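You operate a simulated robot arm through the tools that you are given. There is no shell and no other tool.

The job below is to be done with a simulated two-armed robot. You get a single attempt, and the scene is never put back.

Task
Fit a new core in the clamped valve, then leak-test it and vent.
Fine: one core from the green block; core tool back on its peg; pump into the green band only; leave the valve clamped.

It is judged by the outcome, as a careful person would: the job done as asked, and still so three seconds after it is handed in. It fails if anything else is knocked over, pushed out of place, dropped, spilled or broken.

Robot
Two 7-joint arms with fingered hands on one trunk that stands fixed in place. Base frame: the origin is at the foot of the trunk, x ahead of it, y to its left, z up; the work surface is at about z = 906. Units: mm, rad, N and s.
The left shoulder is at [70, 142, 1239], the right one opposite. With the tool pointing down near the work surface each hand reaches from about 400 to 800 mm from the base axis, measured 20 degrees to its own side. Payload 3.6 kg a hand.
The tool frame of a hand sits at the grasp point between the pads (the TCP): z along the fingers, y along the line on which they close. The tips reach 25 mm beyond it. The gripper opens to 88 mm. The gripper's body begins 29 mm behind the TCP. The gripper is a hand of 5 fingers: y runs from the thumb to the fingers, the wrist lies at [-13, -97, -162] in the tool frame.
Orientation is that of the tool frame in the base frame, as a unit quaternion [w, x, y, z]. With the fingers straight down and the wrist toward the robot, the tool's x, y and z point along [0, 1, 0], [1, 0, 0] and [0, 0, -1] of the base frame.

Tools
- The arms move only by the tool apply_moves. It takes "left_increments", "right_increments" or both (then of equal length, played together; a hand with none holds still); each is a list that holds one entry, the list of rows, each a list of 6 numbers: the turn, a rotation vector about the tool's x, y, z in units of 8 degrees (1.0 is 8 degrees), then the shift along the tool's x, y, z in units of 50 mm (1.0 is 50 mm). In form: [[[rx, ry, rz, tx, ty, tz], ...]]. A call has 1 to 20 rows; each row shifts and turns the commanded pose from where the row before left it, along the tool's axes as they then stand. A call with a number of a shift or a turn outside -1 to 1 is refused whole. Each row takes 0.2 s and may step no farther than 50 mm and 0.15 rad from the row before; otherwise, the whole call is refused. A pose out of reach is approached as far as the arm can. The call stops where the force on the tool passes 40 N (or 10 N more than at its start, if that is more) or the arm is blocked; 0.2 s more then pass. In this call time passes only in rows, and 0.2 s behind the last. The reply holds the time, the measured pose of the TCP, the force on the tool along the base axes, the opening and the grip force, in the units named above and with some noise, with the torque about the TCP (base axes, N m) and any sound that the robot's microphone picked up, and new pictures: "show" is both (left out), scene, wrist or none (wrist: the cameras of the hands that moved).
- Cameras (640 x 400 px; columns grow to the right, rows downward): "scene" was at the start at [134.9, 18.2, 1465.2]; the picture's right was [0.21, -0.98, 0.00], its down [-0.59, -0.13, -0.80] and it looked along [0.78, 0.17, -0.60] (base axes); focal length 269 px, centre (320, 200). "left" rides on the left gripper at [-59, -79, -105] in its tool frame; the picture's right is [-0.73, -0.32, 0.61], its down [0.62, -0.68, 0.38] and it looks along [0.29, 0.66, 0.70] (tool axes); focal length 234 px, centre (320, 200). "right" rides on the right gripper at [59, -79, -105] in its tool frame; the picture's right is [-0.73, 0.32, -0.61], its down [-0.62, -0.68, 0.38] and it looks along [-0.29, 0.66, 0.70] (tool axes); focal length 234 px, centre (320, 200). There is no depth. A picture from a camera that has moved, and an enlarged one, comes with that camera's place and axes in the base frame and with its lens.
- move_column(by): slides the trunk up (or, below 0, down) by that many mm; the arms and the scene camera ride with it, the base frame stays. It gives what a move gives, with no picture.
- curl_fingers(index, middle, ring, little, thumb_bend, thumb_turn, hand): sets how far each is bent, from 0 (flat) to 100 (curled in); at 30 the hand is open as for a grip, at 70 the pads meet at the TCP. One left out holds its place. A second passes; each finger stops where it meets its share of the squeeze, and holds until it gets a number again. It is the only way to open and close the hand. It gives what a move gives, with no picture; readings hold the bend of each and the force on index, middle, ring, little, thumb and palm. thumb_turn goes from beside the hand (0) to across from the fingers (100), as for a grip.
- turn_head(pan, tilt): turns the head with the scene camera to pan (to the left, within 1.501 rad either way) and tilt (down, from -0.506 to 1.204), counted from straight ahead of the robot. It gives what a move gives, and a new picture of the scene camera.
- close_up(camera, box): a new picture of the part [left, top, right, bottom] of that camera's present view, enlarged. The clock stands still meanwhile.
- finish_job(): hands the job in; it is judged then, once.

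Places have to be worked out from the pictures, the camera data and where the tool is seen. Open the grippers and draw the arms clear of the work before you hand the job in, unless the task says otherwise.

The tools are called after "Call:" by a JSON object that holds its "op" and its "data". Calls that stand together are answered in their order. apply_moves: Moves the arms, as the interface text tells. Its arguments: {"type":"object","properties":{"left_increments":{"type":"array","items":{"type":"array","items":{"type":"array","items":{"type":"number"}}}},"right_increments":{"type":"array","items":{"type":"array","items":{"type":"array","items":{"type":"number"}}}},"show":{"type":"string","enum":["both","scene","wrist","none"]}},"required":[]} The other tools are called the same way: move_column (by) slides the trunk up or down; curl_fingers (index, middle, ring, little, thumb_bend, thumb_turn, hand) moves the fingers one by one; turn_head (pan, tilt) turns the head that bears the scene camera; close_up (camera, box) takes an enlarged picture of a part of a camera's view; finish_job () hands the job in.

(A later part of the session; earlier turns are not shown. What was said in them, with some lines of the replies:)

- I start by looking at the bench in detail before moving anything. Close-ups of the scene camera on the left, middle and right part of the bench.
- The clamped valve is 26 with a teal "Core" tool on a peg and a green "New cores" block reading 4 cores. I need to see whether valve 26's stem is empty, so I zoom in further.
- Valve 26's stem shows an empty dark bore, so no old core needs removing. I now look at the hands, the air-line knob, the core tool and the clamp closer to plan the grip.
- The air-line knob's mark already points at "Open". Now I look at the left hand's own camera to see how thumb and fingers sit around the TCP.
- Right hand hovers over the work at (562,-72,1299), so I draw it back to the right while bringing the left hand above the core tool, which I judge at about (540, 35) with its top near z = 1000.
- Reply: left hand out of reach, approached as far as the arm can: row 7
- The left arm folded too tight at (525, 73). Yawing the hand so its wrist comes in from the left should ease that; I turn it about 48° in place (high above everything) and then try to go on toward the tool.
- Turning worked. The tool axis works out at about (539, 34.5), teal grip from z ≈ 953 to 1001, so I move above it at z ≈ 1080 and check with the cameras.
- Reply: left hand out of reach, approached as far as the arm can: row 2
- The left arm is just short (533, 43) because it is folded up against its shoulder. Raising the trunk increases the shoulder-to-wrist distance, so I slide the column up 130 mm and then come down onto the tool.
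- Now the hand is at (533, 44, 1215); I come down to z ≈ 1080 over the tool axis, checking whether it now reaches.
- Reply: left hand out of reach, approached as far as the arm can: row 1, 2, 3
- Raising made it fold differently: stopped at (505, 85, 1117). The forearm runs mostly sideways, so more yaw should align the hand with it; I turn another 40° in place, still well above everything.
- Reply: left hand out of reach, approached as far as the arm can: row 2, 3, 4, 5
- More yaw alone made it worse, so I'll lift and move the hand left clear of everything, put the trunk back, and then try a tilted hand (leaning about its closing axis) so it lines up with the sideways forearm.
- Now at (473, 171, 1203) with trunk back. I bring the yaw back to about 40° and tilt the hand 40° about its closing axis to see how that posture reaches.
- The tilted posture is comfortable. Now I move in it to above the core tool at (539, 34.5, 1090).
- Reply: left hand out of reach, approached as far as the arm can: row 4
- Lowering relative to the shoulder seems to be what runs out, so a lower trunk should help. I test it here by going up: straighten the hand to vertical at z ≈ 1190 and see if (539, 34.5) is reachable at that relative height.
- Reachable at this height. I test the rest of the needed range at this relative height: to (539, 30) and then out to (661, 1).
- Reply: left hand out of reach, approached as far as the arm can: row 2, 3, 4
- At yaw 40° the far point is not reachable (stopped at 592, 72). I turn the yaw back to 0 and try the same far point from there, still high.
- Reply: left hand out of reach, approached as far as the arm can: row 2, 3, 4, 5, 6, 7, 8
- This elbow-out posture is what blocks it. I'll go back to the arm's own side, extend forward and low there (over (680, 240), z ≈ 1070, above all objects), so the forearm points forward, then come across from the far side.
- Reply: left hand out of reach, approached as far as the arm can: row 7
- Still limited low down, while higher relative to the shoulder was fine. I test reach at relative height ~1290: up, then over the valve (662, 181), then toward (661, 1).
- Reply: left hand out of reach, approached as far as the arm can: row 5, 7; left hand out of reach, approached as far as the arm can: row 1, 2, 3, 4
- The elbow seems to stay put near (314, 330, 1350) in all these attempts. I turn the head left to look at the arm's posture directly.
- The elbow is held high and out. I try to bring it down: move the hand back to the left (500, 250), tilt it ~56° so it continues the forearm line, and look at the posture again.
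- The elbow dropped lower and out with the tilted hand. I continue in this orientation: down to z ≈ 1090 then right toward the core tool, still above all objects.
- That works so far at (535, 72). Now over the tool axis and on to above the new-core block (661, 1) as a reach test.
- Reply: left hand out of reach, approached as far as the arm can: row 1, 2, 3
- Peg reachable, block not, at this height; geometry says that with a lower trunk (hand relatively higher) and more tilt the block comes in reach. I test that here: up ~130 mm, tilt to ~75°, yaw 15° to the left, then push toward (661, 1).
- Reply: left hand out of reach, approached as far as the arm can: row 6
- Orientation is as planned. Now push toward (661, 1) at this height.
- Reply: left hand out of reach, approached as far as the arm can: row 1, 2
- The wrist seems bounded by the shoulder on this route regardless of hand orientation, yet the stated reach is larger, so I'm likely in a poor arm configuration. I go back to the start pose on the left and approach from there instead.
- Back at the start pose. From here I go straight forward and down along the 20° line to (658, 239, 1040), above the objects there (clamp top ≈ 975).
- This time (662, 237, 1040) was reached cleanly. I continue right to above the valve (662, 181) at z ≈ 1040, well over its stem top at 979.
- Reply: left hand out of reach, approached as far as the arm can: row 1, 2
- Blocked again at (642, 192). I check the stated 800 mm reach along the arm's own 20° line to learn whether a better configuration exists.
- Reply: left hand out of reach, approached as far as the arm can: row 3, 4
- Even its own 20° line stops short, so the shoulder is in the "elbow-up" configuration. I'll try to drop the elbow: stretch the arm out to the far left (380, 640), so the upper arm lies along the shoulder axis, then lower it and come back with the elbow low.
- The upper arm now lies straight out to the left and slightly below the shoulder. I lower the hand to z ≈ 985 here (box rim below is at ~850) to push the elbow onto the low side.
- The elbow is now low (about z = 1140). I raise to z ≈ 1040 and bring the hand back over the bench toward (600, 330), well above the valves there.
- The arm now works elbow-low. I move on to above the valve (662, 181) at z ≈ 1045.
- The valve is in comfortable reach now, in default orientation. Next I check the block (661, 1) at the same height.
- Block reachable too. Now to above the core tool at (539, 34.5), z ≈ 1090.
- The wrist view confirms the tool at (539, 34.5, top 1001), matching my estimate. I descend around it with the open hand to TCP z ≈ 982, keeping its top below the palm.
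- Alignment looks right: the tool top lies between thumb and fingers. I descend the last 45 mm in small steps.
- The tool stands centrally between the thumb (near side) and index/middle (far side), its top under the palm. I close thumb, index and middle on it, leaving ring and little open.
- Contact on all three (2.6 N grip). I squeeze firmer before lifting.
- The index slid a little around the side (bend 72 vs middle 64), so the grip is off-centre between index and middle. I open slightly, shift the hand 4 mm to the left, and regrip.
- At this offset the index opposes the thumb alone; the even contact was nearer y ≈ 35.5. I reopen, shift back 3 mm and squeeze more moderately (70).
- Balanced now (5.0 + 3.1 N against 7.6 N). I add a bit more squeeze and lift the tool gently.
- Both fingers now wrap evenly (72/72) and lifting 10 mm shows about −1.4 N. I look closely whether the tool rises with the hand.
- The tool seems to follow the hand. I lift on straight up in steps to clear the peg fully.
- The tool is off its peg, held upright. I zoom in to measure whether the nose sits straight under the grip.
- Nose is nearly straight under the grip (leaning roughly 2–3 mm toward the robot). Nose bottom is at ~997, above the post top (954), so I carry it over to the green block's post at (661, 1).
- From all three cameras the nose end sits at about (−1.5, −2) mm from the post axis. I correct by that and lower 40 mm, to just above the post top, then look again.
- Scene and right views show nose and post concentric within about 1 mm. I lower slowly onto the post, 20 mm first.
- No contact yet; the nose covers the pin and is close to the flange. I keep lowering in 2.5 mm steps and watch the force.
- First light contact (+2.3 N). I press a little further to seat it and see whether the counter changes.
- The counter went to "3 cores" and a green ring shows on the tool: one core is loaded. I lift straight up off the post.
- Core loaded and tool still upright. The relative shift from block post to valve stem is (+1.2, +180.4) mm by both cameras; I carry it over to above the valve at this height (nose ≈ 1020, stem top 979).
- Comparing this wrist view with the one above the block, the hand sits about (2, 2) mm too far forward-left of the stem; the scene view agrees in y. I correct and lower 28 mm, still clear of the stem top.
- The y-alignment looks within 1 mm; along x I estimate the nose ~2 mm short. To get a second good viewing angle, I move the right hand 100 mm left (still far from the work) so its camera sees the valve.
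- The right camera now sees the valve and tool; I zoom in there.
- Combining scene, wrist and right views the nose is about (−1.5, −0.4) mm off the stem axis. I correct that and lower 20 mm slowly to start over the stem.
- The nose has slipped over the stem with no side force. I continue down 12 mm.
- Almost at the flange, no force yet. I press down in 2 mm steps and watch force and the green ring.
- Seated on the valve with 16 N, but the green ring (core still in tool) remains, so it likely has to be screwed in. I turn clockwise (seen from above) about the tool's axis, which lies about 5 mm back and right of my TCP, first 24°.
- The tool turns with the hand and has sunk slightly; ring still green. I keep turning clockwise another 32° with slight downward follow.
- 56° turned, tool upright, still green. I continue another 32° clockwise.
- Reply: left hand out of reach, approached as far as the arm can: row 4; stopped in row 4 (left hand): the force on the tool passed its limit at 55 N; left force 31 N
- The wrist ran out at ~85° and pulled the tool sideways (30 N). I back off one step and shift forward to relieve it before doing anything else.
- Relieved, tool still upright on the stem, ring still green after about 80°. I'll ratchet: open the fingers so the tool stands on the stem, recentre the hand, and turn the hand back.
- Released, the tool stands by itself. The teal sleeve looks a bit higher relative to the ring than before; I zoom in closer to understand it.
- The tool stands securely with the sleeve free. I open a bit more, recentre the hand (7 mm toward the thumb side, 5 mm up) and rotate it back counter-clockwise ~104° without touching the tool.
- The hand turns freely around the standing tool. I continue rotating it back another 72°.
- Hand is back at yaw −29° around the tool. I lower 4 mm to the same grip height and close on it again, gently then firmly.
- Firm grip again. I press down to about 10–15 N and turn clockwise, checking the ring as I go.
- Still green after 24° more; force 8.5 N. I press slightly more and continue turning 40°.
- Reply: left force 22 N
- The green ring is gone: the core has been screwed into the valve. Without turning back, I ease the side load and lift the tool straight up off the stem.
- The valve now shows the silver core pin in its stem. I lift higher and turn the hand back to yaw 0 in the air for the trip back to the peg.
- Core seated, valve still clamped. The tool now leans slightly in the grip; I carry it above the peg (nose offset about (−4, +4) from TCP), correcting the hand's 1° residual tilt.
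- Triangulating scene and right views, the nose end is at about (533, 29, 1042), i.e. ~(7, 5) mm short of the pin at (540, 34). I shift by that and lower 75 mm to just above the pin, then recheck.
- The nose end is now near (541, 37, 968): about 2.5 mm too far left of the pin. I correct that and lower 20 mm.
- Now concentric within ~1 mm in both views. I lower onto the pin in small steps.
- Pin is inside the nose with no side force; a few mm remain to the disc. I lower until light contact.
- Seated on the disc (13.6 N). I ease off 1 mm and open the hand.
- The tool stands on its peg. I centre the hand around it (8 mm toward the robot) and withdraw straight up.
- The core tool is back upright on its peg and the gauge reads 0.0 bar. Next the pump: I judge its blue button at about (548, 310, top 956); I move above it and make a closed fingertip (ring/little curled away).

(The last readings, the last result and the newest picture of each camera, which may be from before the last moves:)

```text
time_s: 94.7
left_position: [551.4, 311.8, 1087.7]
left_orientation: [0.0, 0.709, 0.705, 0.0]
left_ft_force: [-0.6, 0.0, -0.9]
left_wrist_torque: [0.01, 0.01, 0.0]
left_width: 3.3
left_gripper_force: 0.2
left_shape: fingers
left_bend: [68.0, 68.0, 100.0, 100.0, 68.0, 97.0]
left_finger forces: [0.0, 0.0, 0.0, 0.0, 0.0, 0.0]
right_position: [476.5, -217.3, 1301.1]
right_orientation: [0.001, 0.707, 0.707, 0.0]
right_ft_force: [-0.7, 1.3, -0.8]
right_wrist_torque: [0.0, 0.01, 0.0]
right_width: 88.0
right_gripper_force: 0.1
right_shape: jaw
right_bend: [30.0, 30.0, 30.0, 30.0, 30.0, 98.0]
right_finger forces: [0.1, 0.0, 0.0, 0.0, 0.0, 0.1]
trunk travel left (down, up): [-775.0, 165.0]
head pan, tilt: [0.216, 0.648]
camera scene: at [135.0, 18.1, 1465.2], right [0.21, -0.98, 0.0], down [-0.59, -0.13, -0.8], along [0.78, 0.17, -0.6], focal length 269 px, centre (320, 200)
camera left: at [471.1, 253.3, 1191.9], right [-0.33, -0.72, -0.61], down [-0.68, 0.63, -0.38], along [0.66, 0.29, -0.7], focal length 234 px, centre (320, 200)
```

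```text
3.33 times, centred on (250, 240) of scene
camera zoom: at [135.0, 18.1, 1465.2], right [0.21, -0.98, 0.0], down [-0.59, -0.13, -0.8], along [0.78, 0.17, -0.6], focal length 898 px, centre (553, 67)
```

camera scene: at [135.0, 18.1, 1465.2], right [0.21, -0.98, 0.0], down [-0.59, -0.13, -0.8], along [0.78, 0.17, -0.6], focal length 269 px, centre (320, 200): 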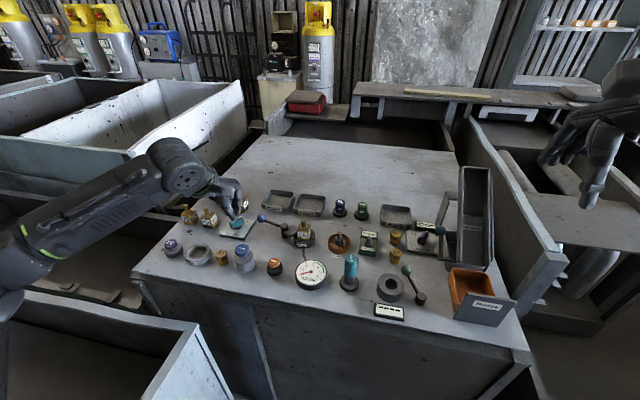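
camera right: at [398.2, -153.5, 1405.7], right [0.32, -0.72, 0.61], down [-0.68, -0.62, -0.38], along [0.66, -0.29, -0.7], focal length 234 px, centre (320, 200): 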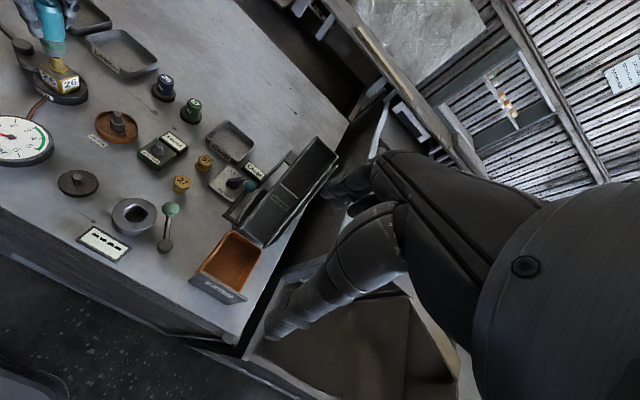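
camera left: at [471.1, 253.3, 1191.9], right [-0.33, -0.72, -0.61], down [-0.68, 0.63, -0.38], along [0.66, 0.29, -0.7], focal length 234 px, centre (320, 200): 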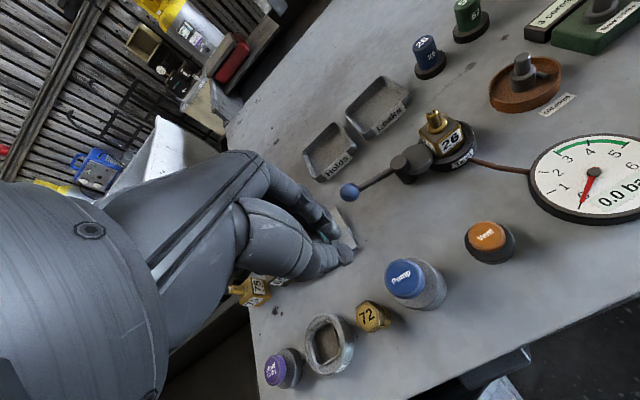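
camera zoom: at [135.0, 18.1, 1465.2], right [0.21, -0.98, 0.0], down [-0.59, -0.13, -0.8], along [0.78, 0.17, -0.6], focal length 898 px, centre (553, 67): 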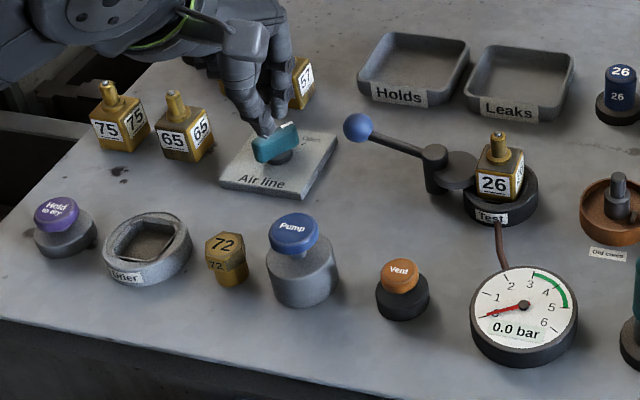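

Triangulating wrist and scene views the pump button's top is at about (540, 305, 966). I move over it and lower so the fingertips are ~15 mm above it.

Call:
{"op": "apply_moves", "data": {"left_increments": [[[0, 0, 0, -0.07, -0.11, 0.8], [0, 0, 0, -0.07, -0.11, 0.8]]], "show": "none"}}

Call:
{"op": "close_up", "data": {"camera": "left", "box": [220, 130, 440, 350]}}

Call:
{"op": "close_up", "data": {"camera": "scene", "box": [200, 200, 300, 280]}}

```text
time_s: 95.3
left_position: [537.6, 303.9, 1004.6]
left_orientation: [-0.001, 0.709, 0.705, 0.0]
left_ft_force: [-0.7, 0.8, 0.2]
left_wrist_torque: [-0.02, -0.01, 0.0]
left_width: 2.8
left_gripper_force: 0.1
left_shape: fingers
left_bend: [68.0, 68.0, 100.0, 100.0, 68.0, 97.0]
left_finger forces: [0.0, 0.1, 0.0, 0.1, 0.0, 0.0]
right_position: [476.3, -217.4, 1300.0]
right_orientation: [0.001, 0.707, 0.707, 0.0]
right_ft_force: [0.7, -0.5, 0.5]
right_wrist_torque: [0.01, 0.02, 0.03]
right_width: 87.5
right_gripper_force: 0.0
right_shape: jaw
right_bend: [30.0, 30.0, 30.0, 30.0, 30.0, 98.0]
right_finger forces: [0.1, 0.0, 0.0, 0.1, 0.0, 0.1]
trunk travel left (down, up): [-775.0, 165.0]
head pan, tilt: [0.216, 0.648]
```

```text
1.82 times, centred on (330, 240) of left
camera zoom: at [459.3, 246.8, 1111.1], right [-0.33, -0.72, -0.61], down [-0.68, 0.63, -0.38], along [0.66, 0.29, -0.7], focal length 426 px, centre (302, 127)
```

zoom: 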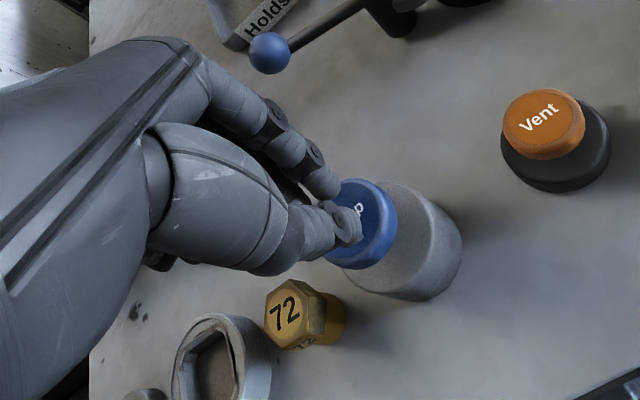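

```text
5.00 times, centred on (250, 240) of scene
camera zoom: at [135.1, 18.5, 1465.2], right [0.21, -0.98, 0.0], down [-0.59, -0.13, -0.8], along [0.78, 0.17, -0.6], focal length 1346 px, centre (670, 0)
```

zoom: 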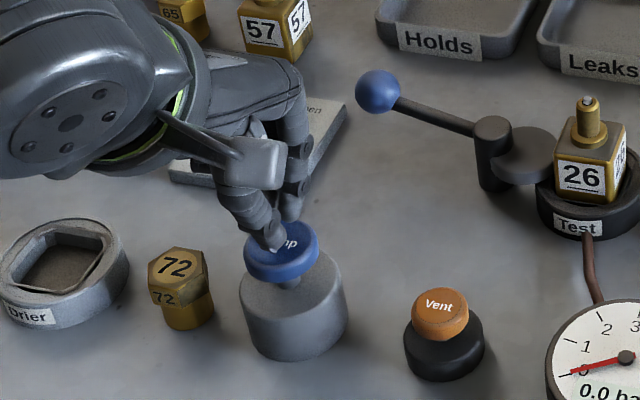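

Fingertips are right above the button. I press down slowly: 12 mm to contact, then about 8 mm of stroke, and check the gauge.

Call:
{"op": "apply_moves", "data": {"left_increments": [[[0, 0, 0, 0.02, 0.02, 0.12], [0, 0, 0, 0, 0, 0.1], [0, 0, 0, 0, 0, 0.1]]], "show": "none"}}

Call:
{"op": "close_up", "data": {"camera": "scene", "box": [220, 220, 340, 310]}}

```text
time_s: 96.1
left_position: [538.8, 304.2, 992.7]
left_orientation: [-0.001, 0.709, 0.705, 0.001]
left_ft_force: [-0.3, 1.4, 2.5]
left_wrist_torque: [0.0, -0.02, 0.0]
left_width: 2.4
left_gripper_force: 0.9
left_shape: fingers
left_bend: [68.0, 68.0, 100.0, 100.0, 68.0, 98.0]
left_finger forces: [0.5, 0.2, 0.0, 0.0, 1.7, 0.1]
right_position: [476.9, -216.1, 1300.6]
right_orientation: [0.0, 0.708, 0.707, 0.0]
right_ft_force: [-0.3, -0.1, 0.4]
right_wrist_torque: [-0.01, 0.02, 0.02]
right_width: 87.7
right_gripper_force: 0.1
right_shape: jaw
right_bend: [30.0, 30.0, 30.0, 30.0, 30.0, 98.0]
right_finger forces: [0.0, 0.0, 0.0, 0.1, 0.1, 0.1]
trunk travel left (down, up): [-775.0, 165.0]
head pan, tilt: [0.216, 0.648]
```

```text
4.44 times, centred on (280, 265) of scene
camera zoom: at [134.3, 18.0, 1465.3], right [0.21, -0.98, 0.0], down [-0.59, -0.13, -0.8], along [0.78, 0.17, -0.6], focal length 1197 px, centre (498, -89)
```

zoom: 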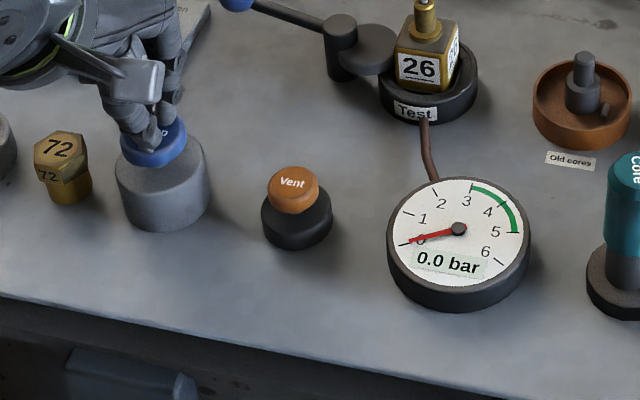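

Light contact (2.5 N), gauge still 0.0. I press further, 10 mm.

Call:
{"op": "apply_moves", "data": {"left_increments": [[[0, 0, 0, 0, 0, 0.1], [0, 0, 0, 0, 0, 0.1]]], "show": "none"}}

Call:
{"op": "close_up", "data": {"camera": "scene", "box": [220, 220, 340, 310]}}

```text
time_s: 96.7
left_position: [538.9, 304.2, 981.3]
left_orientation: [0.0, 0.709, 0.705, 0.0]
left_ft_force: [-0.1, 0.8, 6.5]
left_wrist_torque: [-0.04, 0.07, 0.0]
left_width: 2.0
left_gripper_force: 2.9
left_shape: fingers
left_bend: [68.0, 68.0, 100.0, 100.0, 68.0, 98.0]
left_finger forces: [1.4, 0.5, 0.0, 0.0, 4.9, 0.0]
right_position: [475.4, -218.3, 1301.1]
right_orientation: [0.0, 0.707, 0.707, 0.001]
right_ft_force: [0.0, -0.2, 0.4]
right_wrist_torque: [0.0, 0.0, 0.04]
right_width: 87.6
right_gripper_force: 0.0
right_shape: jaw
right_bend: [30.0, 30.0, 30.0, 30.0, 30.0, 98.0]
right_finger forces: [0.1, 0.0, 0.0, 0.0, 0.0, 0.0]
trunk travel left (down, up): [-775.0, 165.0]
head pan, tilt: [0.216, 0.648]
heard: click
```

```text
4.44 times, centred on (280, 265) of scene
camera zoom: at [133.7, 17.9, 1465.4], right [0.21, -0.98, 0.0], down [-0.59, -0.13, -0.8], along [0.78, 0.17, -0.6], focal length 1197 px, centre (498, -89)
```

zoom: 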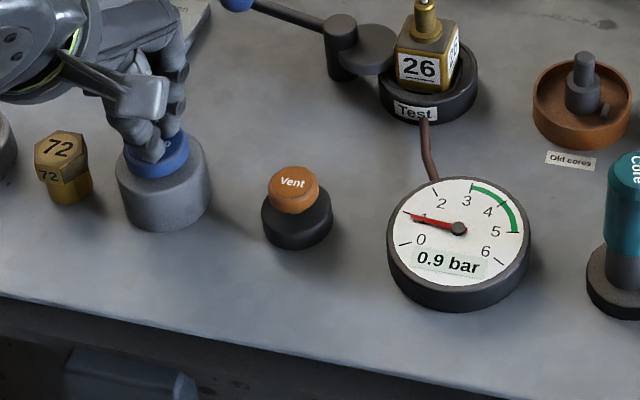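

One stroke clicked and gave 0.9 bar. About four strokes should land near 3.6, in the green band. I release and press again.

Call:
{"op": "apply_moves", "data": {"left_increments": [[[0, 0, 0, 0, 0, -0.2], [0, 0, 0, 0, 0, -0.14], [0, 0, 0, 0, 0, 0.14], [0, 0, 0, 0, 0, 0.2]]], "show": "none"}}

Call:
{"op": "close_up", "data": {"camera": "scene", "box": [220, 220, 340, 310]}}

```text
time_s: 97.7
left_position: [536.4, 304.7, 983.1]
left_orientation: [0.0, 0.71, 0.705, 0.001]
left_ft_force: [-0.4, 1.0, 6.2]
left_wrist_torque: [-0.03, 0.02, 0.01]
left_width: 2.3
left_gripper_force: 3.3
left_shape: fingers
left_bend: [68.0, 68.0, 100.0, 100.0, 68.0, 98.0]
left_finger forces: [1.5, 0.4, 0.1, 0.1, 4.4, 0.1]
right_position: [474.8, -216.3, 1300.7]
right_orientation: [0.0, 0.707, 0.707, 0.0]
right_ft_force: [0.3, -0.3, 0.2]
right_wrist_torque: [-0.01, 0.0, 0.06]
right_width: 87.7
right_gripper_force: 0.1
right_shape: jaw
right_bend: [30.0, 30.0, 30.0, 30.0, 30.0, 98.0]
right_finger forces: [0.1, 0.0, 0.0, 0.0, 0.1, 0.0]
trunk travel left (down, up): [-775.0, 165.0]
head pan, tilt: [0.216, 0.648]
heard: click
```

```text
4.44 times, centred on (280, 265) of scene
camera zoom: at [133.6, 17.7, 1465.4], right [0.21, -0.98, 0.0], down [-0.59, -0.13, -0.8], along [0.78, 0.17, -0.6], focal length 1197 px, centre (498, -89)
```

zoom: 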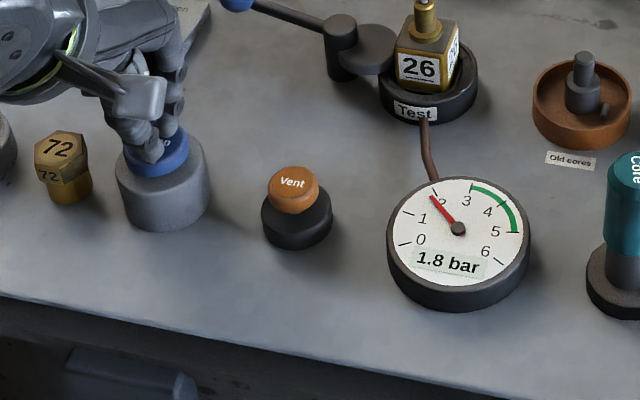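

Gauge at 1.8 bar after two clicks. A third stroke the same way.

Call:
{"op": "apply_moves", "data": {"left_increments": [[[0, 0, 0, 0, 0, -0.2], [0, 0, 0, 0, 0, -0.14], [0, 0, 0, 0, 0, 0.14], [0, 0, 0, 0, 0, 0.2]]], "show": "none"}}

Call:
{"op": "close_up", "data": {"camera": "scene", "box": [220, 220, 340, 310]}}

```text
time_s: 98.7
left_position: [538.3, 304.5, 983.7]
left_orientation: [0.0, 0.71, 0.704, 0.0]
left_ft_force: [-0.5, 0.4, 6.5]
left_wrist_torque: [0.0, 0.07, -0.03]
left_width: 2.1
left_gripper_force: 3.1
left_shape: fingers
left_bend: [68.0, 68.0, 100.0, 100.0, 68.0, 98.0]
left_finger forces: [0.7, 0.2, 0.1, 0.0, 5.4, 0.1]
right_position: [475.9, -217.4, 1301.3]
right_orientation: [0.0, 0.707, 0.707, 0.0]
right_ft_force: [-0.1, 0.1, 0.2]
right_wrist_torque: [0.0, 0.0, 0.0]
right_width: 87.8
right_gripper_force: 0.0
right_shape: jaw
right_bend: [30.0, 30.0, 30.0, 30.0, 30.0, 98.0]
right_finger forces: [0.0, 0.1, 0.1, 0.0, 0.0, 0.0]
trunk travel left (down, up): [-775.0, 165.0]
head pan, tilt: [0.216, 0.648]
heard: click
```

```text
4.44 times, centred on (280, 265) of scene
camera zoom: at [133.4, 17.8, 1465.5], right [0.21, -0.98, 0.0], down [-0.59, -0.13, -0.8], along [0.78, 0.17, -0.6], focal length 1197 px, centre (498, -89)
```

zoom: 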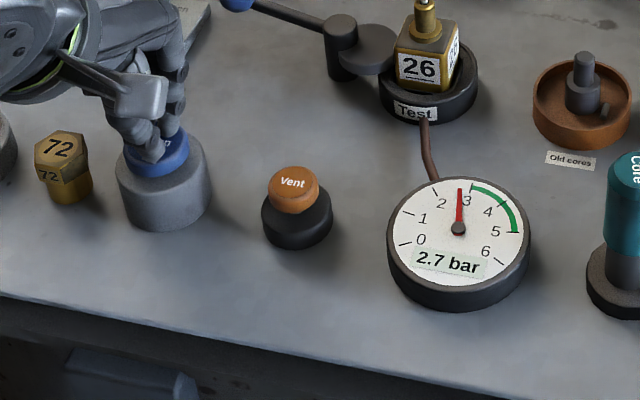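

2.7 bar now; one more stroke should give 3.6, inside the green band (3–5).

Call:
{"op": "apply_moves", "data": {"left_increments": [[[0, 0, 0, 0, 0, -0.2], [0, 0, 0, 0, 0, -0.14], [0, 0, 0, 0, 0, 0.14], [0, 0, 0, 0, 0, 0.2]]], "show": "none"}}

Call:
{"op": "close_up", "data": {"camera": "scene", "box": [220, 220, 340, 310]}}

```text
time_s: 99.7
left_position: [537.3, 303.1, 983.8]
left_orientation: [0.001, 0.71, 0.704, 0.001]
left_ft_force: [0.4, 0.8, 6.1]
left_wrist_torque: [0.0, 0.03, -0.03]
left_width: 2.0
left_gripper_force: 2.9
left_shape: fingers
left_bend: [68.0, 68.0, 100.0, 100.0, 69.0, 98.0]
left_finger forces: [1.4, 0.5, 0.0, 0.0, 4.2, 0.1]
right_position: [475.8, -217.3, 1300.4]
right_orientation: [0.0, 0.707, 0.707, -0.001]
right_ft_force: [0.1, -0.4, 0.5]
right_wrist_torque: [-0.03, 0.03, -0.01]
right_width: 87.8
right_gripper_force: 0.1
right_shape: jaw
right_bend: [30.0, 30.0, 30.0, 30.0, 30.0, 98.0]
right_finger forces: [0.1, 0.1, 0.0, 0.0, 0.1, 0.0]
trunk travel left (down, up): [-775.0, 165.0]
head pan, tilt: [0.216, 0.648]
heard: click
```

```text
4.44 times, centred on (280, 265) of scene
camera zoom: at [133.8, 17.8, 1465.4], right [0.21, -0.98, 0.0], down [-0.59, -0.13, -0.8], along [0.78, 0.17, -0.6], focal length 1197 px, centre (498, -89)
```

zoom: 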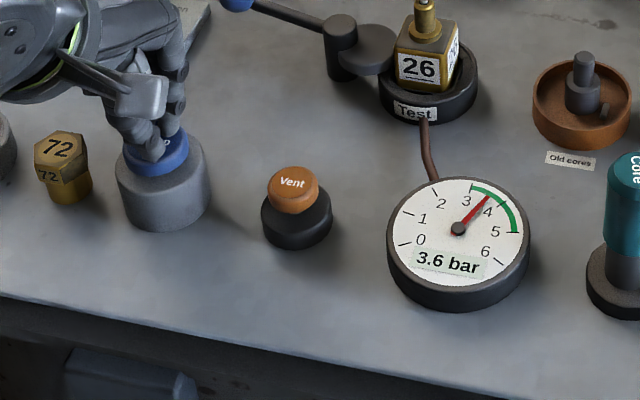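

3.6 bar, in the green band. I release the pump, lift the hand clear, and wait while watching whether the pressure holds.

Call:
{"op": "apply_moves", "data": {"left_increments": [[[0, 0, 0, 0, 0, -0.4], [0, 0, 0, 0, 0, -0.8], [0, 0, 0, 0, 0, -0.6], [0, 0, 0, 0, 0, 0], [0, 0, 0, 0, 0, 0], [0, 0, 0, 0, 0, 0], [0, 0, 0, 0, 0, 0], [0, 0, 0, 0, 0, 0]]], "show": "none"}}

Call:
{"op": "close_up", "data": {"camera": "scene", "box": [220, 200, 340, 310]}}

Call:
{"op": "apply_moves", "data": {"left_increments": [[[0, 0, 0, 0, 0, 0], [0, 0, 0, 0, 0, 0], [0, 0, 0, 0, 0, 0], [0, 0, 0, 0, 0, 0], [0, 0, 0, 0, 0, 0], [0, 0, 0, 0, 0, 0], [0, 0, 0, 0, 0, 0], [0, 0, 0, 0, 0, 0], [0, 0, 0, 0, 0, 0], [0, 0, 0, 0, 0, 0], [0, 0, 0, 0, 0, 0], [0, 0, 0, 0, 0, 0], [0, 0, 0, 0, 0, 0], [0, 0, 0, 0, 0, 0], [0, 0, 0, 0, 0, 0], [0, 0, 0, 0, 0, 0], [0, 0, 0, 0, 0, 0], [0, 0, 0, 0, 0, 0], [0, 0, 0, 0, 0, 0], [0, 0, 0, 0, 0, 0]]], "show": "none"}}

Call:
{"op": "close_up", "data": {"camera": "scene", "box": [220, 200, 340, 310]}}

```text
time_s: 101.5
left_position: [538.0, 304.6, 1072.2]
left_orientation: [-0.002, 0.71, 0.704, 0.001]
left_ft_force: [0.4, 0.2, 0.7]
left_wrist_torque: [-0.01, -0.01, 0.0]
left_width: 2.5
left_gripper_force: 0.1
left_shape: fingers
left_bend: [68.0, 68.0, 100.0, 100.0, 68.0, 98.0]
left_finger forces: [0.0, 0.0, 0.0, 0.0, 0.0, 0.0]
right_position: [474.6, -217.2, 1300.0]
right_orientation: [-0.001, 0.707, 0.707, 0.0]
right_ft_force: [-0.1, 0.7, -0.6]
right_wrist_torque: [0.01, 0.01, 0.0]
right_width: 87.8
right_gripper_force: 0.0
right_shape: jaw
right_bend: [30.0, 30.0, 30.0, 30.0, 30.0, 98.0]
right_finger forces: [0.0, 0.0, 0.0, 0.0, 0.1, 0.0]
trunk travel left (down, up): [-775.0, 165.0]
head pan, tilt: [0.216, 0.648]
```

```text
3.64 times, centred on (280, 255) of scene
camera zoom: at [134.9, 18.1, 1465.2], right [0.21, -0.98, 0.0], down [-0.59, -0.13, -0.8], along [0.78, 0.17, -0.6], focal length 979 px, centre (466, 0)
```

zoom: 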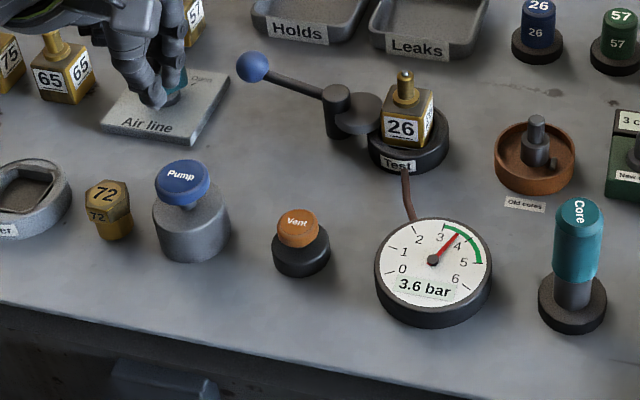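

```text
time_s: 105.7
left_position: [538.8, 305.9, 1072.0]
left_orientation: [-0.001, 0.71, 0.704, 0.0]
left_ft_force: [0.1, -0.7, 0.0]
left_wrist_torque: [0.0, 0.01, 0.03]
left_width: 2.5
left_gripper_force: 0.0
left_shape: fingers
left_bend: [68.0, 68.0, 100.0, 100.0, 68.0, 98.0]
left_finger forces: [0.1, 0.1, 0.0, 0.0, 0.0, 0.0]
right_position: [475.8, -217.5, 1299.7]
right_orientation: [0.0, 0.707, 0.707, 0.0]
right_ft_force: [0.2, -0.1, -0.3]
right_wrist_torque: [-0.01, 0.02, -0.04]
right_width: 87.7
right_gripper_force: 0.1
right_shape: jaw
right_bend: [30.0, 30.0, 30.0, 30.0, 30.0, 98.0]
right_finger forces: [0.0, 0.0, 0.0, 0.0, 0.1, 0.0]
trunk travel left (down, up): [-775.0, 165.0]
head pan, tilt: [0.216, 0.648]
```

```text
3.64 times, centred on (280, 255) of scene
camera zoom: at [134.9, 18.2, 1465.2], right [0.21, -0.98, 0.0], down [-0.59, -0.13, -0.8], along [0.78, 0.17, -0.6], focal length 979 px, centre (466, 0)
```

zoom: 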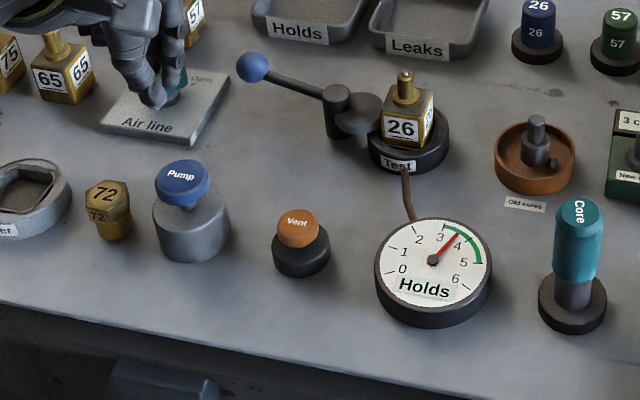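

The gauge now says "Holds": the leak test passed. Now the vent: I judge its orange button at about (539, 225.5, top ~942). I move over it, yawing the hand 48° so the curled fingers point away from the pump, and lower to ~18 mm above.

Call:
{"op": "apply_moves", "data": {"left_increments": [[[0, 0, 0, -0.795, 0, 0], [0, 0, 0, -0.795, 0, 0], [0, 0, 1, 0, 0, 0], [0, 0, 1, 0, 0, 0], [0, 0, 1, 0, 0, 0], [0, 0, 1, 0, 0, 0], [0, 0, 1, 0, 0, 0], [0, 0, 1, 0, 0, 0], [0, 0, 0, 0, 0, 0.8], [0, 0, 0, 0, 0, 0.8]]], "show": "both"}}

Call:
{"op": "close_up", "data": {"camera": "scene", "box": [220, 200, 340, 310]}}

Call:
{"op": "close_up", "data": {"camera": "left", "box": [220, 130, 440, 350]}}

```text
time_s: 107.9
left_position: [539.5, 221.6, 990.7]
left_orientation: [0.0, 0.935, 0.355, 0.0]
left_ft_force: [-0.3, 0.7, 0.2]
left_wrist_torque: [0.0, -0.01, 0.03]
left_width: 2.7
left_gripper_force: 0.1
left_shape: fingers
left_bend: [68.0, 68.0, 100.0, 100.0, 68.0, 98.0]
left_finger forces: [0.0, 0.0, 0.0, 0.0, 0.1, 0.0]
right_position: [476.4, -216.4, 1300.0]
right_orientation: [0.0, 0.707, 0.707, 0.001]
right_ft_force: [-0.2, -0.1, -0.2]
right_wrist_torque: [0.0, -0.01, 0.04]
right_width: 87.8
right_gripper_force: 0.1
right_shape: jaw
right_bend: [30.0, 30.0, 30.0, 30.0, 30.0, 98.0]
right_finger forces: [0.0, 0.0, 0.0, 0.1, 0.0, 0.0]
trunk travel left (down, up): [-775.0, 165.0]
head pan, tilt: [0.216, 0.648]
camera scene: at [135.2, 18.4, 1465.2], right [0.21, -0.98, 0.0], down [-0.59, -0.13, -0.8], along [0.78, 0.17, -0.6], focal length 269 px, centre (320, 200)
camera left: at [443.1, 242.5, 1096.1], right [-0.76, -0.24, -0.61], down [0.01, 0.92, -0.38], along [0.65, -0.3, -0.7], focal length 234 px, centre (320, 200)
```

scene: 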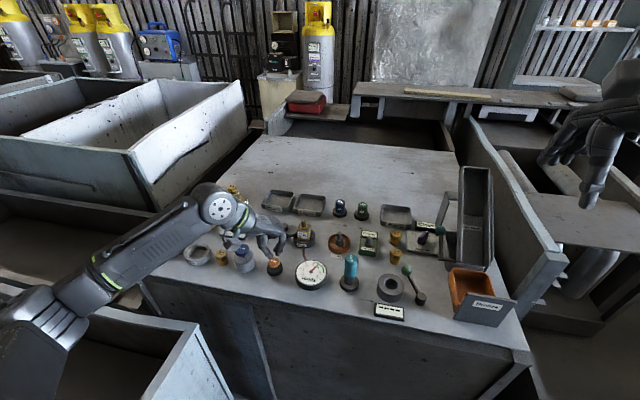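
left: 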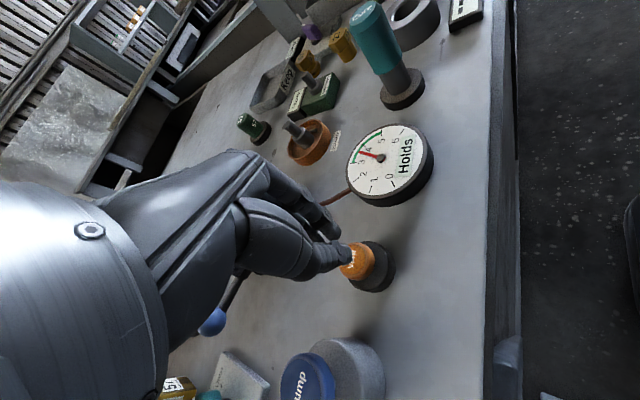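

```text
3.64 times, centred on (280, 255) of scene
camera zoom: at [135.2, 18.4, 1465.2], right [0.21, -0.98, 0.0], down [-0.59, -0.13, -0.8], along [0.78, 0.17, -0.6], focal length 979 px, centre (466, 0)
```

zoom: 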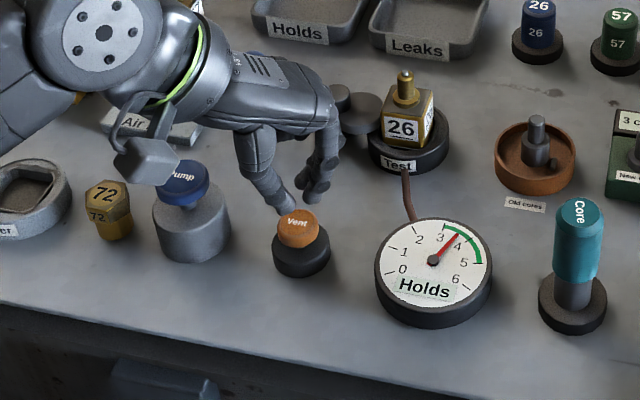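

```text
1.82 times, centred on (330, 240) of left
camera zoom: at [443.1, 242.5, 1096.1], right [-0.76, -0.24, -0.61], down [0.01, 0.92, -0.38], along [0.65, -0.3, -0.7], focal length 426 px, centre (302, 127)
```

zoom: 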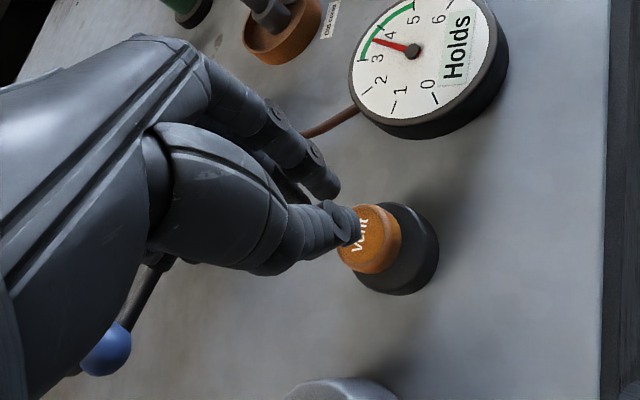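

Fingertips are over the vent button. I shift 3.5 mm left and lower until contact.

Call:
{"op": "apply_moves", "data": {"left_increments": [[[0, 0, 0, 0.046, -0.052, 0.2], [0, 0, 0, 0, 0, 0.2], [0, 0, 0, 0, 0, 0.1]]], "show": "none"}}

Call:
{"op": "close_up", "data": {"camera": "scene", "box": [220, 200, 340, 310]}}

```text
time_s: 108.7
left_position: [538.8, 226.3, 967.3]
left_orientation: [0.0, 0.935, 0.356, 0.0]
left_ft_force: [-0.1, 0.6, 1.5]
left_wrist_torque: [0.02, -0.01, 0.02]
left_width: 2.3
left_gripper_force: 0.3
left_shape: fingers
left_bend: [68.0, 68.0, 100.0, 100.0, 68.0, 98.0]
left_finger forces: [0.9, 0.1, 0.0, 0.0, 0.0, 0.0]
right_position: [477.0, -217.7, 1300.2]
right_orientation: [0.0, 0.707, 0.707, -0.001]
right_ft_force: [0.7, -0.6, 0.1]
right_wrist_torque: [0.02, -0.02, 0.04]
right_width: 87.7
right_gripper_force: 0.1
right_shape: jaw
right_bend: [30.0, 30.0, 30.0, 30.0, 30.0, 98.0]
right_finger forces: [0.0, 0.0, 0.0, 0.0, 0.0, 0.0]
trunk travel left (down, up): [-775.0, 165.0]
head pan, tilt: [0.216, 0.648]
```

```text
3.64 times, centred on (280, 255) of scene
camera zoom: at [134.7, 18.0, 1465.2], right [0.21, -0.98, 0.0], down [-0.59, -0.13, -0.8], along [0.78, 0.17, -0.6], focal length 979 px, centre (466, 0)
```

zoom: 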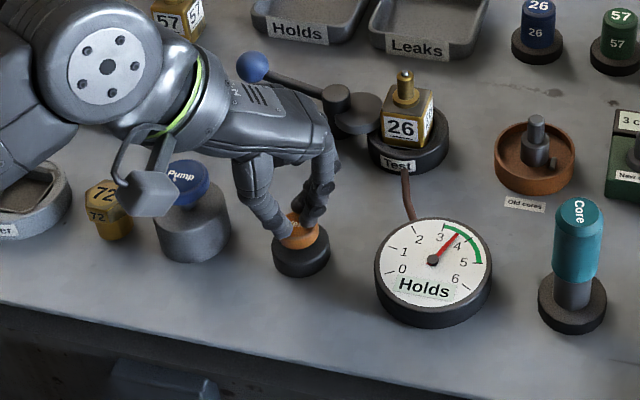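

Light contact (1.5 N). I press the vent button in and hold it while watching the gauge.

Call:
{"op": "apply_moves", "data": {"left_increments": [[[0, 0, 0, 0, 0, 0.1], [0, 0, 0, 0, 0, 0.08], [0, 0, 0, 0, 0, 0], [0, 0, 0, 0, 0, 0], [0, 0, 0, 0, 0, 0]]], "show": "none"}}

Call:
{"op": "close_up", "data": {"camera": "scene", "box": [220, 200, 340, 310]}}

```text
time_s: 109.9
left_position: [538.1, 225.9, 959.9]
left_orientation: [0.001, 0.935, 0.356, 0.002]
left_ft_force: [9.2, 0.7, 30.5]
left_wrist_torque: [-0.26, -0.22, 0.07]
left_width: 2.2
left_gripper_force: 15.8
left_shape: fingers
left_bend: [67.0, 68.0, 100.0, 100.0, 69.0, 98.0]
left_finger forces: [23.0, 1.5, 0.1, 0.0, 5.8, 0.1]
right_position: [474.4, -218.0, 1301.4]
right_orientation: [0.0, 0.707, 0.707, 0.001]
right_ft_force: [0.4, 1.3, 0.2]
right_wrist_torque: [0.0, 0.0, 0.01]
right_width: 87.5
right_gripper_force: 0.0
right_shape: jaw
right_bend: [30.0, 30.0, 30.0, 30.0, 30.0, 98.0]
right_finger forces: [0.1, 0.0, 0.0, 0.1, 0.1, 0.1]
trunk travel left (down, up): [-775.0, 165.0]
head pan, tilt: [0.216, 0.648]
heard: click
```

```text
3.64 times, centred on (280, 255) of scene
camera zoom: at [132.2, 16.4, 1465.7], right [0.21, -0.98, 0.0], down [-0.59, -0.13, -0.8], along [0.78, 0.17, -0.6], focal length 979 px, centre (466, 0)
```

zoom: 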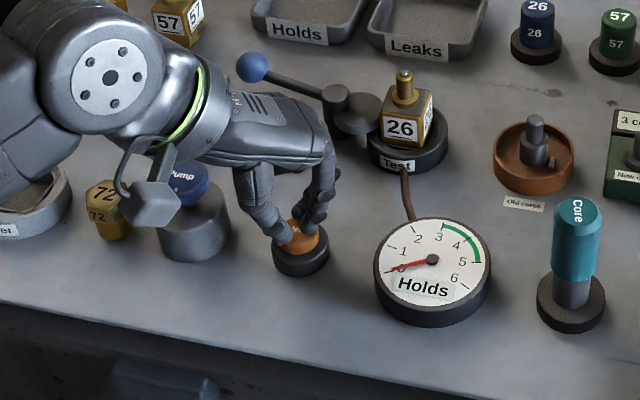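

Click — the needle has dropped to zero. I release the button and lift straight up.

Call:
{"op": "apply_moves", "data": {"left_increments": [[[0, 0, 0, 0, 0, -0.2], [0, 0, 0, 0, 0, -0.5], [0, 0, 0, 0, 0, -0.9], [0, 0, 0, 0, 0, -0.9], [0, 0, 0, 0, 0, -0.9]]], "show": "none"}}

Call:
{"op": "close_up", "data": {"camera": "scene", "box": [220, 200, 340, 310]}}

```text
time_s: 111.1
left_position: [537.9, 226.0, 1128.1]
left_orientation: [-0.002, 0.935, 0.355, 0.0]
left_ft_force: [0.0, -0.4, -0.1]
left_wrist_torque: [-0.01, -0.04, 0.0]
left_width: 2.5
left_gripper_force: 0.1
left_shape: fingers
left_bend: [68.0, 68.0, 100.0, 100.0, 68.0, 98.0]
left_finger forces: [0.1, 0.0, 0.1, 0.1, 0.0, 0.0]
right_position: [474.6, -217.9, 1300.4]
right_orientation: [0.001, 0.707, 0.707, 0.0]
right_ft_force: [-0.2, 0.2, -0.3]
right_wrist_torque: [-0.01, -0.03, 0.0]
right_width: 87.6
right_gripper_force: 0.1
right_shape: jaw
right_bend: [30.0, 30.0, 30.0, 30.0, 30.0, 98.0]
right_finger forces: [0.0, 0.1, 0.0, 0.0, 0.0, 0.0]
trunk travel left (down, up): [-775.0, 165.0]
head pan, tilt: [0.216, 0.648]
```

```text
3.64 times, centred on (280, 255) of scene
camera zoom: at [134.0, 17.7, 1465.2], right [0.21, -0.98, 0.0], down [-0.59, -0.13, -0.8], along [0.78, 0.17, -0.6], focal length 979 px, centre (466, 0)
```

zoom: 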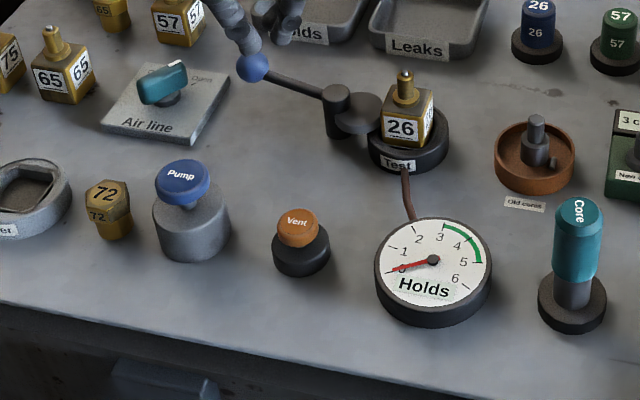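

Gauge at zero with the verdict "Holds", everything in place. I open the left hand and withdraw both arms clear of the bench.

Call:
{"op": "apply_moves", "data": {"left_increments": [[[0, 0, 0, 0, 0, -0.8], [0, 0, -1, 0, 0, 0], [0, 0, -1, 0, 0, 0], [0, 0, -1, 0, 0, 0], [0, 0, -1, 0, 0, 0], [0, 0, -1, 0, 0, 0], [0, 0, -1, 0, 0, 0], [0, 0, 0, 0.56, -0.535, -0.2], [0, 0, 0, 0.56, -0.535, -0.2], [0, 0, 0, 0.56, -0.535, -0.2], [0, 0, 0, 0.56, -0.535, -0.2]]], "right_increments": [[[0, 0, 0, -0.2, 0, 0], [0, 0, 0, -0.2, 0, 0], [0, 0, 0, -0.2, 0, 0], [0, 0, 0, -0.2, 0, 0], [0, 0, 0, -0.2, 0, 0], [0, 0, 0, -0.2, 0, 0], [0, 0, 0, -0.2, 0, 0], [0, 0, 0, -0.2, 0, 0], [0, 0, 0, -0.2, 0, 0], [0, 0, 0, -0.2, 0, 0], [0, 0, 0, -0.2, 0, 0]]], "show": "none"}}

Call:
{"op": "curl_fingers", "data": {"hand": "left", "index": 30, "middle": 30, "ring": 30, "little": 30, "thumb_bend": 30}}

Call:
{"op": "turn_head", "data": {"pan": 0.15, "tilt": 0.7}}

Call:
{"op": "close_up", "data": {"camera": "scene", "box": [140, 150, 340, 290]}}

Call:
{"op": "close_up", "data": {"camera": "scene", "box": [280, 150, 480, 290]}}

```text
time_s: 113.5
left_position: [429.3, 341.7, 1207.8]
left_orientation: [0.0, 0.709, 0.705, 0.0]
left_ft_force: [1.1, 0.7, -0.3]
left_wrist_torque: [-0.01, -0.02, -0.02]
left_width: 2.3
left_gripper_force: 0.0
left_shape: fingers
left_bend: [68.0, 68.0, 100.0, 100.0, 68.0, 98.0]
left_finger forces: [0.0, 0.1, 0.0, 0.0, 0.1, 0.0]
right_position: [473.9, -326.9, 1301.1]
right_orientation: [0.001, 0.708, 0.707, 0.002]
right_ft_force: [0.3, 0.0, -0.4]
right_wrist_torque: [0.0, -0.02, 0.04]
right_width: 87.7
right_gripper_force: 0.0
right_shape: jaw
right_bend: [30.0, 30.0, 30.0, 30.0, 30.0, 98.0]
right_finger forces: [0.0, 0.0, 0.1, 0.0, 0.1, 0.0]
trunk travel left (down, up): [-775.0, 165.0]
head pan, tilt: [0.216, 0.648]
```

```text
time_s: 114.5
left_position: [431.2, 340.0, 1208.6]
left_orientation: [-0.001, 0.71, 0.704, -0.001]
left_ft_force: [-0.1, 0.9, -0.2]
left_wrist_torque: [-0.01, 0.01, 0.02]
left_width: 84.3
left_gripper_force: 0.1
left_shape: fingers
left_bend: [30.0, 30.0, 30.0, 30.0, 30.0, 98.0]
left_finger forces: [0.0, 0.1, 0.0, 0.1, 0.0, 0.0]
right_position: [476.4, -328.2, 1298.2]
right_orientation: [0.0, 0.707, 0.707, 0.0]
right_ft_force: [0.2, 1.1, 0.5]
right_wrist_torque: [0.02, 0.01, -0.01]
right_width: 87.8
right_gripper_force: 0.0
right_shape: jaw
right_bend: [30.0, 30.0, 30.0, 30.0, 30.0, 98.0]
right_finger forces: [0.0, 0.0, 0.0, 0.0, 0.0, 0.0]
trunk travel left (down, up): [-775.0, 165.0]
head pan, tilt: [0.216, 0.648]
```

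```text
time_s: 115.2
left_position: [432.8, 339.8, 1207.9]
left_orientation: [0.0, 0.71, 0.704, 0.001]
left_ft_force: [0.6, 0.1, 0.1]
left_wrist_torque: [-0.02, 0.02, 0.01]
left_width: 84.6
left_gripper_force: 0.1
left_shape: fingers
left_bend: [30.0, 30.0, 30.0, 30.0, 30.0, 98.0]
left_finger forces: [0.1, 0.0, 0.0, 0.1, 0.0, 0.1]
right_position: [475.4, -328.8, 1299.7]
right_orientation: [0.0, 0.707, 0.707, -0.001]
right_ft_force: [0.1, 0.2, 0.5]
right_wrist_torque: [-0.01, 0.02, 0.01]
right_width: 87.8
right_gripper_force: 0.0
right_shape: jaw
right_bend: [30.0, 30.0, 30.0, 30.0, 30.0, 98.0]
right_finger forces: [0.0, 0.1, 0.0, 0.0, 0.0, 0.1]
trunk travel left (down, up): [-775.0, 165.0]
head pan, tilt: [0.15, 0.7]
camera scene: at [133.9, 12.2, 1460.7], right [0.15, -0.99, 0.0], down [-0.64, -0.1, -0.77], along [0.76, 0.11, -0.64], focal length 269 px, centre (320, 200)
```

scene: 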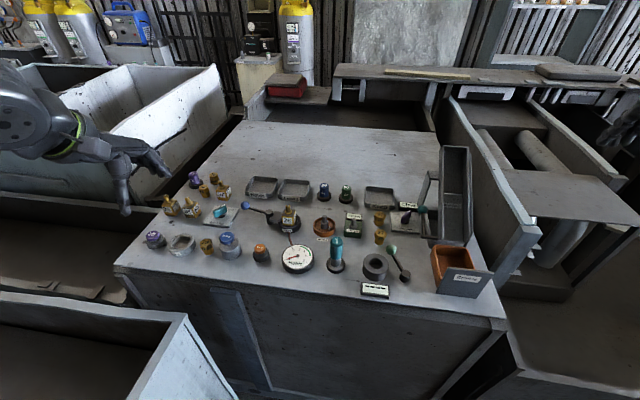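

```text
2.86 times, centred on (240, 220) of scene
camera zoom: at [133.9, 12.2, 1460.7], right [0.15, -0.99, 0.0], down [-0.64, -0.1, -0.77], along [0.76, 0.11, -0.64], focal length 769 px, centre (549, 143)
```

zoom: 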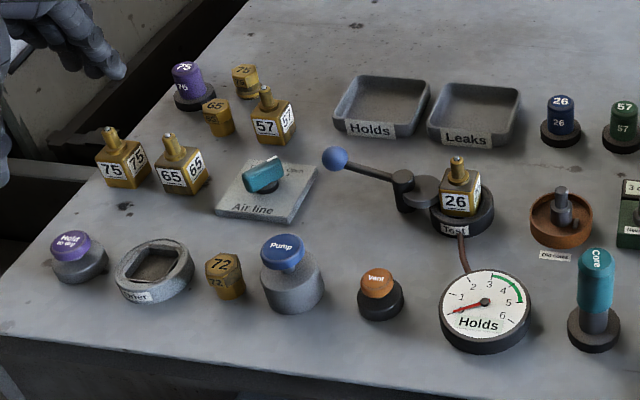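

```text
2.86 times, centred on (380, 220) of scene
camera zoom: at [133.9, 12.2, 1460.7], right [0.15, -0.99, 0.0], down [-0.64, -0.1, -0.77], along [0.76, 0.11, -0.64], focal length 769 px, centre (149, 143)
```

zoom: 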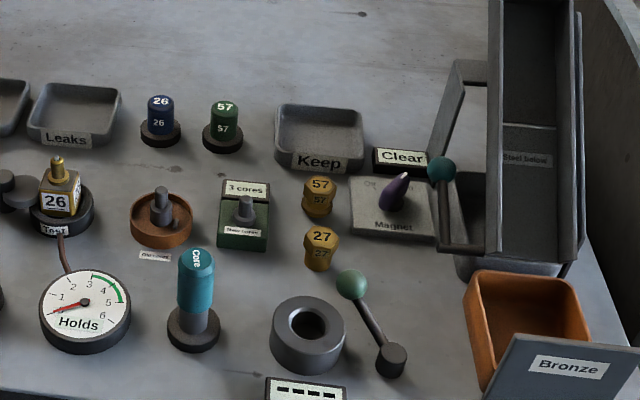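

All is in place: valve 26 still clamped with its core, 3 cores left in the block, core tool on its peg, gauge at zero with "Holds", and both hands open and clear. I hand the job in.

Call:
{"op": "finish_job", "data": {}}

```text
The job is handed in.
```

The job is done and handed in. Valve 26 has a new core, held pressure in the leak test, was vented, and is still clamped.

- **Core:** I took one core from the green block, which now reads "3 cores", and screwed it into the valve. It needed more than one wrist turn, so I let go of the tool and regripped it partway through.
- **Core tool:** It is back upright on its peg.
- **Leak test:** Four pump strokes brought the gauge to 3.6 bar, inside the green band. After about five seconds it showed "Holds".
- **Vent:** One press of the vent button dropped the needle to zero.

The closing pictures show nothing else on the bench moved or knocked over. Both hands are open and the arms are clear of the work.
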